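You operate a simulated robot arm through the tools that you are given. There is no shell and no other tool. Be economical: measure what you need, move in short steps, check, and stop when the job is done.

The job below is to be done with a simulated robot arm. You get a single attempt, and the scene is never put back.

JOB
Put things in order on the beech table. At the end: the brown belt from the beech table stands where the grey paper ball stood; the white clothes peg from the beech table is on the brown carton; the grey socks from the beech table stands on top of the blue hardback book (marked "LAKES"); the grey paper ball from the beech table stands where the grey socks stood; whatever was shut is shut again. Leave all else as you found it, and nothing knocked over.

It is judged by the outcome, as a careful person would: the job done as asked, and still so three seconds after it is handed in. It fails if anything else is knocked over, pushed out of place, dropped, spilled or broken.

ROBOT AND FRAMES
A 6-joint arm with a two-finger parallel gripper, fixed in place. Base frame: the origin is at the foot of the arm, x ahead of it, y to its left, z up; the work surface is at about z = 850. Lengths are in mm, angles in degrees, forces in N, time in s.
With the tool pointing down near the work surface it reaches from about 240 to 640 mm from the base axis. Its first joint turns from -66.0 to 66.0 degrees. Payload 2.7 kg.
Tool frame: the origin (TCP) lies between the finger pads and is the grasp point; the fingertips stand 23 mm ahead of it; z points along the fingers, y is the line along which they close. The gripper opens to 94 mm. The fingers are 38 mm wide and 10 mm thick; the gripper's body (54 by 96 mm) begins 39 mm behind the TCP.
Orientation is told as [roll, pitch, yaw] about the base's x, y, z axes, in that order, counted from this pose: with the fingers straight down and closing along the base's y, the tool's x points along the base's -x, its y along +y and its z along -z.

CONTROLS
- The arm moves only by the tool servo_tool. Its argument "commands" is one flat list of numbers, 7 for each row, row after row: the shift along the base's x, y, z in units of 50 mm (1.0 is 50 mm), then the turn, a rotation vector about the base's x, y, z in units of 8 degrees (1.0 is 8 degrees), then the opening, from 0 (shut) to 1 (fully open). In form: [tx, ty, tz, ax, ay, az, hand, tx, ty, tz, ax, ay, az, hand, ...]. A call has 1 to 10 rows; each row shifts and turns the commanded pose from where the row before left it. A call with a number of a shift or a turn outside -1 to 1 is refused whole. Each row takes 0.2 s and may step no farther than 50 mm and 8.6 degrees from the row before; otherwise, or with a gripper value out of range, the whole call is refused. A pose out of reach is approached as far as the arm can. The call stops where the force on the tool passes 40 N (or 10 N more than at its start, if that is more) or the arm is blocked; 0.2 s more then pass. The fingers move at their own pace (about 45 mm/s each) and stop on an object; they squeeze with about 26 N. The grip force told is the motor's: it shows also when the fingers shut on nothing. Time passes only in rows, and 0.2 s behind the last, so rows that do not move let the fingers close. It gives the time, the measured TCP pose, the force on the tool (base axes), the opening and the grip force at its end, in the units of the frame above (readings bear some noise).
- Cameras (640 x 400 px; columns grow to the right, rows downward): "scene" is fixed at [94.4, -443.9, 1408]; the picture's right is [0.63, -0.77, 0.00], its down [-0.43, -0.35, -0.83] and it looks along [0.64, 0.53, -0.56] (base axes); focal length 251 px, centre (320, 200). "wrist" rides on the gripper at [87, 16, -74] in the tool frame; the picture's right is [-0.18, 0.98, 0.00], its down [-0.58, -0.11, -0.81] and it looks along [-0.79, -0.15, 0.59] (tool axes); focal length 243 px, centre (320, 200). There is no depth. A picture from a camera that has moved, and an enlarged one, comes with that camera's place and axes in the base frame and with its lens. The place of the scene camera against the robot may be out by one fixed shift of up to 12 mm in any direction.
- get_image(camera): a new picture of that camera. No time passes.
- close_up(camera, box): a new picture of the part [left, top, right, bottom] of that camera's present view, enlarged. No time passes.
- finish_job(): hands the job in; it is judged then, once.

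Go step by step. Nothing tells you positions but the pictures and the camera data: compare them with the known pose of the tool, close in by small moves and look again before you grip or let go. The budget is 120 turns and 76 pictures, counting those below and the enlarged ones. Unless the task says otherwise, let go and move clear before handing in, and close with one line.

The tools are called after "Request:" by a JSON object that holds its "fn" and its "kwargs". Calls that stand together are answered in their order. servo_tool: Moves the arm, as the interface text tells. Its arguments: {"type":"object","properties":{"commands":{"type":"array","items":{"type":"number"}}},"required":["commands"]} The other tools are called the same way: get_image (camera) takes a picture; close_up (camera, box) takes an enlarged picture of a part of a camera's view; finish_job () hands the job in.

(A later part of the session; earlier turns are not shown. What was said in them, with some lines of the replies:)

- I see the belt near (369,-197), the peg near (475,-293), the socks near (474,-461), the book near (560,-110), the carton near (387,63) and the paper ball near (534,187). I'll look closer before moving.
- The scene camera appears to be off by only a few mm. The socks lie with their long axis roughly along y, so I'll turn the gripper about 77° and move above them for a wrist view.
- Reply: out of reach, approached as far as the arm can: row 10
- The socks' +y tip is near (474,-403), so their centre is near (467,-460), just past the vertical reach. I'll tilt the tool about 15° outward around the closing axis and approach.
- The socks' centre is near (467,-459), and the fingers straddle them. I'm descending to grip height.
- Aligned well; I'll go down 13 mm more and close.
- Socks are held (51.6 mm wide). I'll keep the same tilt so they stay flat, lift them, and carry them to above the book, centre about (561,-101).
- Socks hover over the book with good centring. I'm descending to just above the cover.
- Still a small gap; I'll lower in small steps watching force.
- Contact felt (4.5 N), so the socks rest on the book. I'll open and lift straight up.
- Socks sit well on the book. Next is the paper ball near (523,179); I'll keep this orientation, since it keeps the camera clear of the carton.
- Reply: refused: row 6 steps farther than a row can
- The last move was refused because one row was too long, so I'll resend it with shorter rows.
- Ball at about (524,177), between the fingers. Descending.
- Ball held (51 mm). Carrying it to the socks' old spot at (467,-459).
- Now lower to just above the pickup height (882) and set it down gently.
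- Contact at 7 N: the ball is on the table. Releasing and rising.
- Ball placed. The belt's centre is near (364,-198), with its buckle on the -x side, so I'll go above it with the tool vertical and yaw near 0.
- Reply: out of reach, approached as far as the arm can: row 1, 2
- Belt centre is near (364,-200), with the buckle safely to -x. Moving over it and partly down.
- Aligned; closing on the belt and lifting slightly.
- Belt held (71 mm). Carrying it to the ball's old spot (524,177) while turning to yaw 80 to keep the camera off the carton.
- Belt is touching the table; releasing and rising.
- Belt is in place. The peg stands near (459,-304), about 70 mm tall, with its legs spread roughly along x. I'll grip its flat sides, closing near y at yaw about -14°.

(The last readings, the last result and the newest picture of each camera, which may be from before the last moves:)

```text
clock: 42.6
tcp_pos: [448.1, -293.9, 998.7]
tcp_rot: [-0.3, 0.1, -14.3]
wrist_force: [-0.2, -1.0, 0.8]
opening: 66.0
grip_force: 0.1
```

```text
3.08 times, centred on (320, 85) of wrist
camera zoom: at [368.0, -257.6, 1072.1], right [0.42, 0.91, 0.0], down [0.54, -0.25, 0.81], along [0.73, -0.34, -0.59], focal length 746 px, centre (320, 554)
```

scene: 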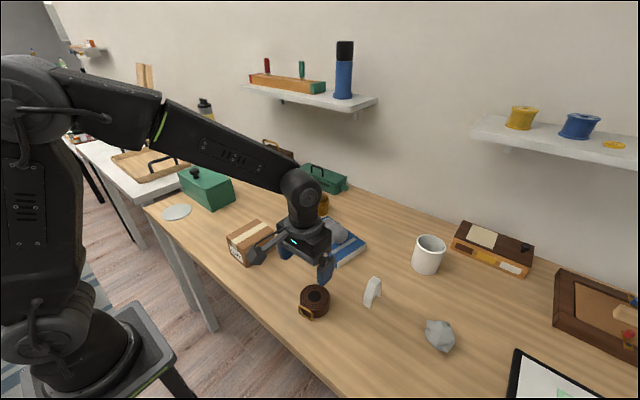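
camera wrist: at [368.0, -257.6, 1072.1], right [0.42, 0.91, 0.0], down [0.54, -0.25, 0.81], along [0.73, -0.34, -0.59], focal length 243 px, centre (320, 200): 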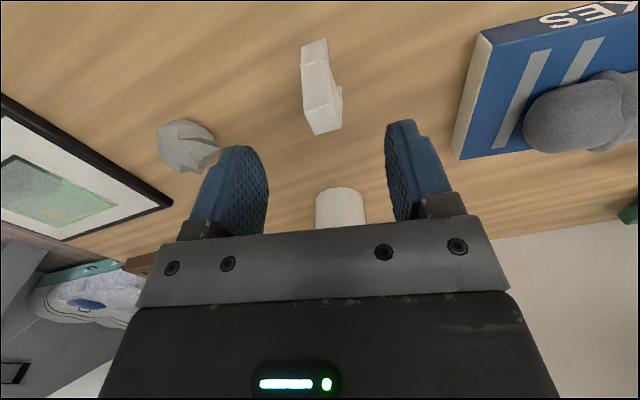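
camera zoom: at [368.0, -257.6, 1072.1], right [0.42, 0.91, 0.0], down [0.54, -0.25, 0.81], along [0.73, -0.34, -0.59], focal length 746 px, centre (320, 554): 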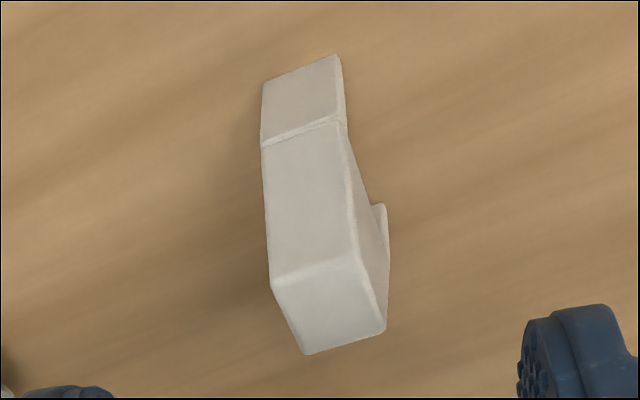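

The peg's top is near (465,-301) and its sides align at yaw about -5°. I'll correct that and come down partway.

Request:
{"fn": "servo_tool", "kwargs": {"commands": [0.16, -0.07, -0.4, 0, 0, 0.58, 0.7, 0.16, -0.07, -0.4, 0, 0, 0.58, 0.7, 0, 0, 0, 0, 0, 0, 0.7]}}

Request:
{"fn": "get_image", "kwargs": {"camera": "wrist"}}

Request:
{"fn": "close_up", "kwargs": {"camera": "scene", "box": [310, 220, 430, 320]}}

```text
clock: 43.4
tcp_pos: [463.0, -303.0, 956.5]
tcp_rot: [-0.3, -0.2, -4.7]
wrist_force: [-0.6, -0.6, 0.2]
opening: 65.6
grip_force: 0.0
```

```text
34 pictures are left
camera wrist: at [378.7, -279.6, 1031.0], right [0.27, 0.96, 0.0], down [0.57, -0.15, 0.81], along [0.78, -0.22, -0.59], focal length 243 px, centre (320, 200)
```

wrist: 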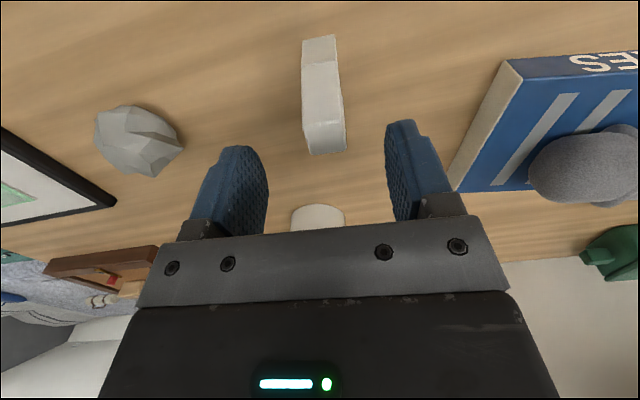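

```text
4.00 times, centred on (370, 270) of scene
camera zoom: at [94.4, -443.9, 1408.0], right [0.63, -0.77, 0.0], down [-0.43, -0.35, -0.83], along [0.64, 0.53, -0.56], focal length 1005 px, centre (120, -80)
```

zoom: 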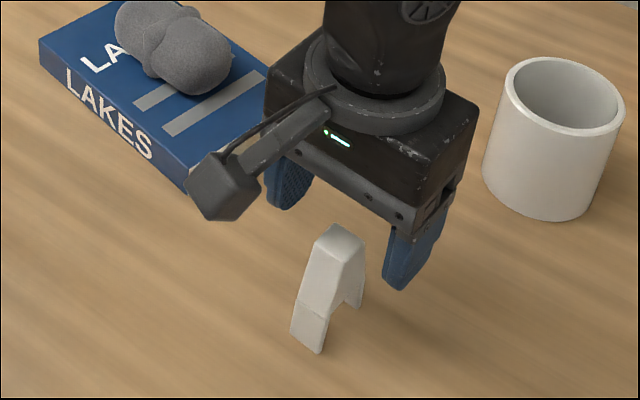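

Peg centre is about (462,-300), top z about 925. I'll centre on it, descend to 897 and close.

Request:
{"fn": "servo_tool", "kwargs": {"commands": [0, 0.05, -0.4, 0, 0, -0.2, 0.7, 0, 0, -0.4, 0, 0, 0, 0.7, 0, 0, -0.38, 0, 0, 0, 0.7, 0, 0, 0, 0, 0, 0, 0.7]}}

Request:
{"fn": "get_image", "kwargs": {"camera": "wrist"}}

Request:
{"fn": "close_up", "kwargs": {"camera": "scene", "box": [310, 220, 430, 320]}}

```text
clock: 44.4
tcp_pos: [462.2, -300.1, 898.0]
tcp_rot: [-0.3, -0.1, -6.5]
wrist_force: [-0.2, 0.3, -0.1]
opening: 65.4
grip_force: 0.1
```

```text
32 pictures are left
camera wrist: at [377.6, -275.6, 972.7], right [0.29, 0.96, 0.0], down [0.56, -0.17, 0.81], along [0.77, -0.24, -0.59], focal length 243 px, centre (320, 200)
```

wrist: 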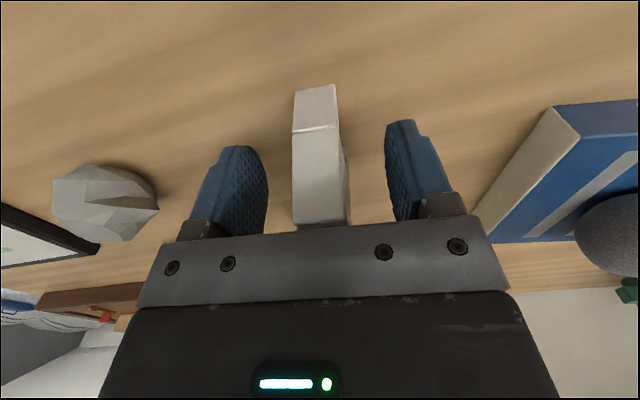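

```text
4.00 times, centred on (370, 270) of scene
camera zoom: at [94.4, -443.9, 1408.0], right [0.63, -0.77, 0.0], down [-0.43, -0.35, -0.83], along [0.64, 0.53, -0.56], focal length 1005 px, centre (120, -80)
```

zoom: 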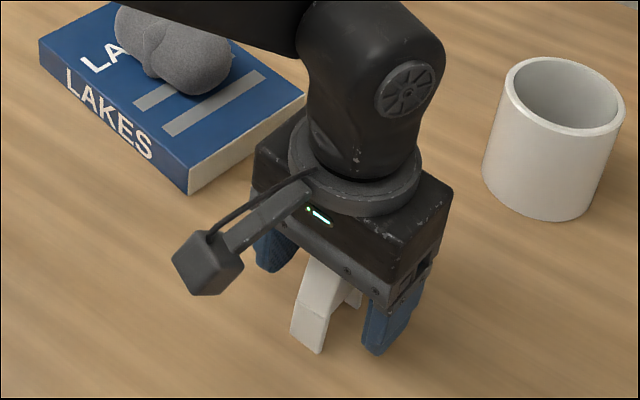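

Request:
{"fn": "servo_tool", "kwargs": {"commands": [0, 0, 0, 0, 0, 0, 0, 0, 0, 0, 0, 0, 0, 0, 0, 0, 0, 0, 0, 0, 0, 0, 0, 0, 0, 0, 0, 0]}}

Request:
{"fn": "servo_tool", "kwargs": {"commands": [0, 0, 0.5, 0, 0, 0, 0, 0, 0, 0.9, 0, 0, 0, 0, 0, 0, 0.9, 0, 0, 0, 0, 0, 0, 0.2, 0, 0, 0, 0, 0, 0, 0, 0, 0, 0, 0]}}

Request:
{"fn": "close_up", "kwargs": {"camera": "scene", "box": [310, 180, 430, 300]}}

```text
clock: 45.4
tcp_pos: [460.7, -301.6, 898.4]
tcp_rot: [-0.2, 0.0, -6.5]
wrist_force: [-0.5, -0.1, 0.4]
opening: 21.0
grip_force: 26.0
```

```text
clock: 46.6
tcp_pos: [459.9, -301.5, 1024.3]
tcp_rot: [-0.3, 0.0, -6.6]
wrist_force: [-0.7, 0.3, 0.0]
opening: 21.3
grip_force: 25.6
```

```text
3.33 times, centred on (370, 240) of scene
camera zoom: at [94.4, -443.9, 1408.0], right [0.63, -0.77, 0.0], down [-0.43, -0.35, -0.83], along [0.64, 0.53, -0.56], focal length 837 px, centre (153, 67)
```

zoom: 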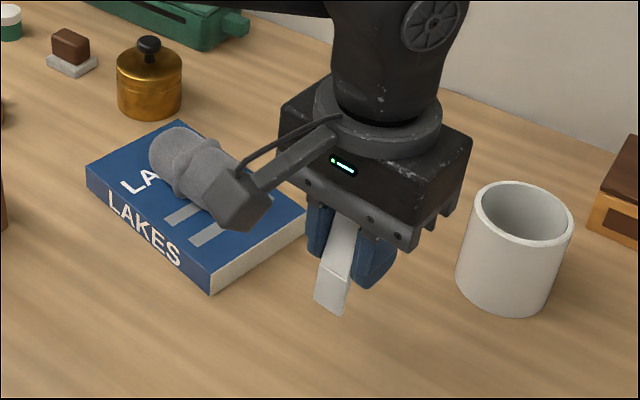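

Peg held (21 mm). Carrying it over the carton.

Request:
{"fn": "servo_tool", "kwargs": {"commands": [-0.17, 0.8, 0.1, 0, 0, 0, 0, -0.17, 0.8, 0.1, 0, 0, 0, 0, -0.17, 0.8, 0.1, 0, 0, 0, 0, -0.17, 0.8, 0.1, 0, 0, 0, 0, -0.17, 0.8, 0, 0, 0, 0, 0, -0.17, 0.8, 0, 0, 0, 0, 0, -0.17, 0.8, 0, 0, 0, 0, 0, -0.17, 0.8, 0, 0, 0, 0, 0, -0.17, 0.8, 0, 0, 0, 0, 0, 0, 0, 0, 0, 0, 0, 0]}}

Request:
{"fn": "get_image", "kwargs": {"camera": "wrist"}}

Request:
{"fn": "close_up", "kwargs": {"camera": "scene", "box": [190, 140, 350, 270]}}

```text
clock: 48.8
tcp_pos: [382.1, 55.7, 1046.9]
tcp_rot: [-0.3, 0.0, -6.5]
wrist_force: [0.3, -0.5, 0.4]
opening: 21.3
grip_force: 25.2
```

```text
29 pictures are left
camera wrist: at [298.8, 82.0, 1121.4], right [0.29, 0.96, 0.0], down [0.57, -0.17, 0.81], along [0.77, -0.24, -0.59], focal length 243 px, centre (320, 200)
```

wrist: 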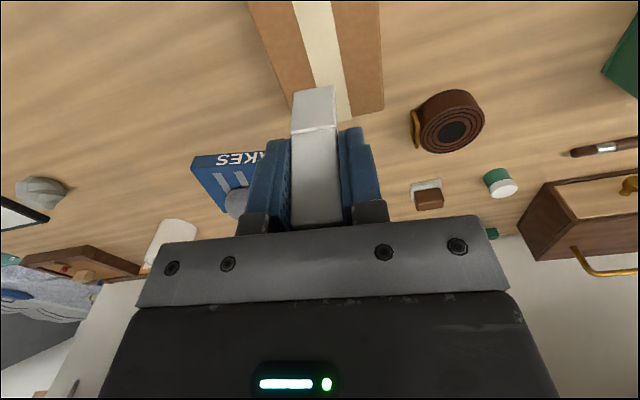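

```text
3.08 times, centred on (270, 205) of scene
camera zoom: at [94.4, -443.9, 1408.0], right [0.63, -0.77, 0.0], down [-0.43, -0.35, -0.83], along [0.64, 0.53, -0.56], focal length 773 px, centre (474, 185)
```

zoom: 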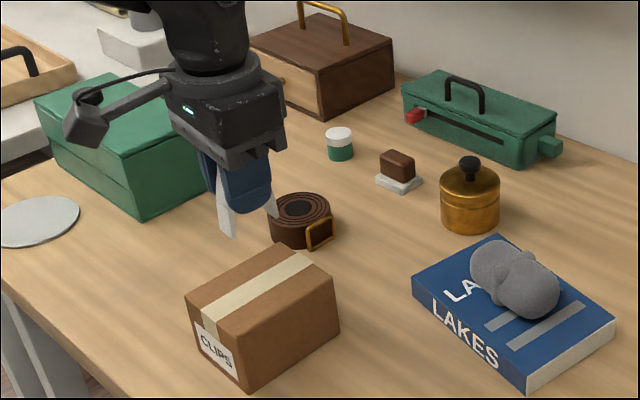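

Carton top centre is about (389,61). Moving over it and lowering to just above.

Request:
{"fn": "servo_tool", "kwargs": {"commands": [0.14, 0.1, -0.4, 0, 0, 0, 0, 0, 0, -0.5, 0, 0, 0, 0, 0, 0, -0.4, 0, 0, 0, 0, 0, 0, 0, 0, 0, 0, 0]}}

Request:
{"fn": "close_up", "kwargs": {"camera": "scene", "box": [210, 190, 310, 270]}}

Request:
{"fn": "get_image", "kwargs": {"camera": "wrist"}}

```text
clock: 49.8
tcp_pos: [392.8, 59.7, 980.3]
tcp_rot: [-0.3, 0.0, -6.5]
wrist_force: [0.0, 0.7, 0.2]
opening: 21.4
grip_force: 25.7
```

```text
5.00 times, centred on (260, 230) of scene
camera zoom: at [94.4, -443.9, 1408.0], right [0.63, -0.77, 0.0], down [-0.43, -0.35, -0.83], along [0.64, 0.53, -0.56], focal length 1256 px, centre (620, 50)
```

zoom: 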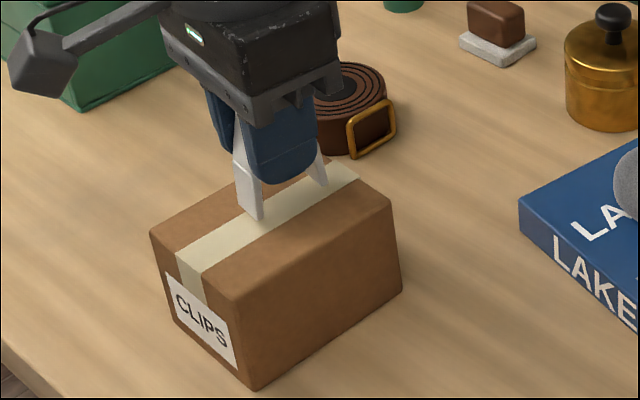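

```text
26 pictures are left
camera wrist: at [308.8, 86.7, 1054.7], right [0.29, 0.96, 0.0], down [0.57, -0.17, 0.81], along [0.77, -0.24, -0.59], focal length 243 px, centre (320, 200)
```

wrist: 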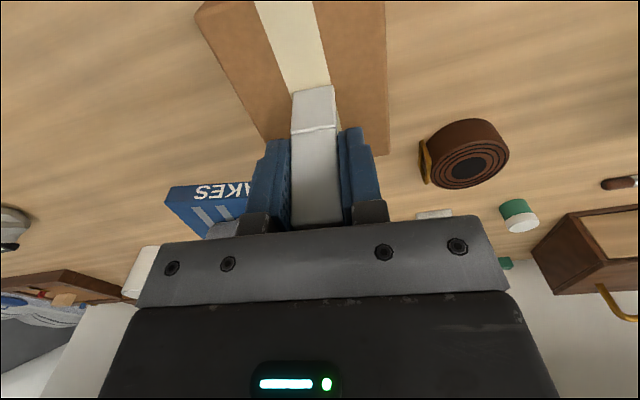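

Good alignment; lowering in small steps until contact.

Request:
{"fn": "servo_tool", "kwargs": {"commands": [-0.08, 0, -0.1, 0, 0, 0, 0, 0, 0, -0.06, 0, 0, 0, 0, 0, 0, 0, 0, 0, 0, 0]}}

Request:
{"fn": "close_up", "kwargs": {"camera": "scene", "box": [220, 190, 300, 260]}}

```text
clock: 50.6
tcp_pos: [387.5, 62.4, 973.4]
tcp_rot: [-0.2, -0.1, -6.5]
wrist_force: [-4.7, -1.4, 21.4]
opening: 21.4
grip_force: 26.1
```

```text
5.71 times, centred on (260, 225) of scene
camera zoom: at [93.9, -444.0, 1408.0], right [0.63, -0.77, 0.0], down [-0.43, -0.35, -0.83], along [0.64, 0.53, -0.56], focal length 1435 px, centre (663, 57)
```

zoom: 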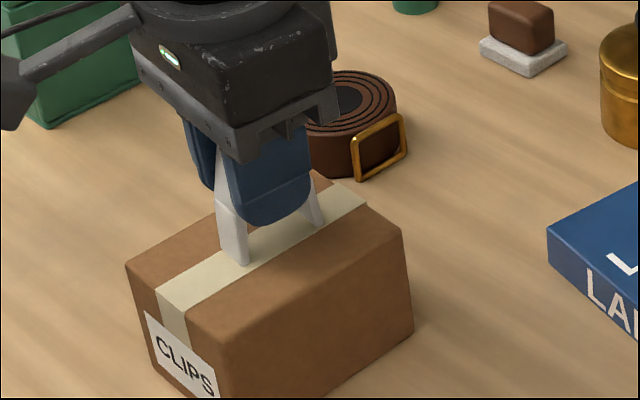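

Firm contact at 21 N. I'll ease up about 1.5 mm, then open and rise.

Request:
{"fn": "servo_tool", "kwargs": {"commands": [0, 0, 0.035, 0, 0, 0, 0, 0, 0, 0, 0, 0, 0, 0]}}

```text
clock: 51.2
tcp_pos: [387.6, 63.9, 973.2]
tcp_rot: [-0.3, 0.0, -6.5]
wrist_force: [1.4, 0.2, 3.6]
opening: 21.2
grip_force: 26.2
```

Request:
{"fn": "servo_tool", "kwargs": {"commands": [0, 0, 0, 0, 0, 0, 0.4, 0, 0, 0, 0, 0, 0, 0.6, 0, 0, 0, 0, 0, 0, 0.6, 0, 0, 0, 0, 0, 0, 0.6, 0, 0, 0.4, 0, 0, 0, 0.6, 0, 0, 0.8, 0, 0, 0, 0.6, 0, 0, 0.8, 0, 0, 0, 0.6, 0, 0, 0.8, 0, 0, 0, 0.6, 0, 0, 0, 0, 0, 0, 0.6]}}

Request:
{"fn": "get_image", "kwargs": {"camera": "scene"}}

Request:
{"fn": "close_up", "kwargs": {"camera": "scene", "box": [210, 170, 370, 270]}}

```text
clock: 53.2
tcp_pos: [390.4, 64.1, 1114.9]
tcp_rot: [-0.3, 0.0, -6.6]
wrist_force: [-0.7, 0.3, -0.9]
opening: 56.4
grip_force: 0.0
```

```text
24 pictures are left
```

scene: 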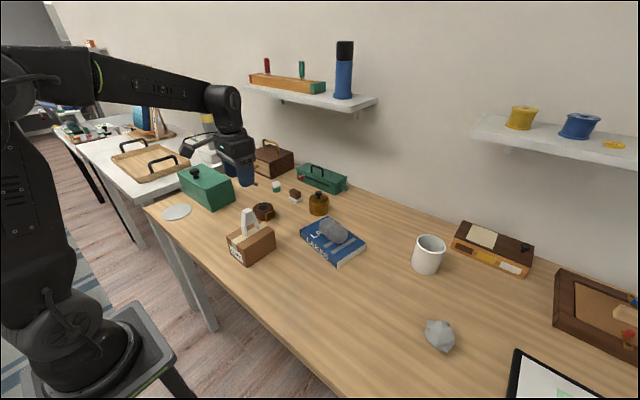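

```text
4.00 times, centred on (290, 220) of scene
camera zoom: at [94.3, -443.9, 1408.0], right [0.63, -0.77, 0.0], down [-0.43, -0.35, -0.83], along [0.64, 0.53, -0.56], focal length 1005 px, centre (440, 120)
```

zoom: 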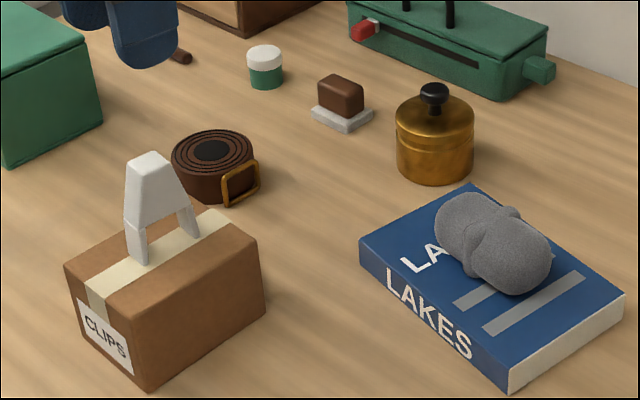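

The socks are on the book, the ball is where the socks stood, the belt is where the ball stood, and the peg stands on the carton. Nothing else has moved and the gripper is clear, so I'm handing in.

Request:
{"fn": "finish_job", "kwargs": {}}

```text
The job is handed in.
```

The job is handed in: the belt, peg, socks and paper ball are all where you asked. Nothing else was disturbed, and nothing that was shut had to be opened.
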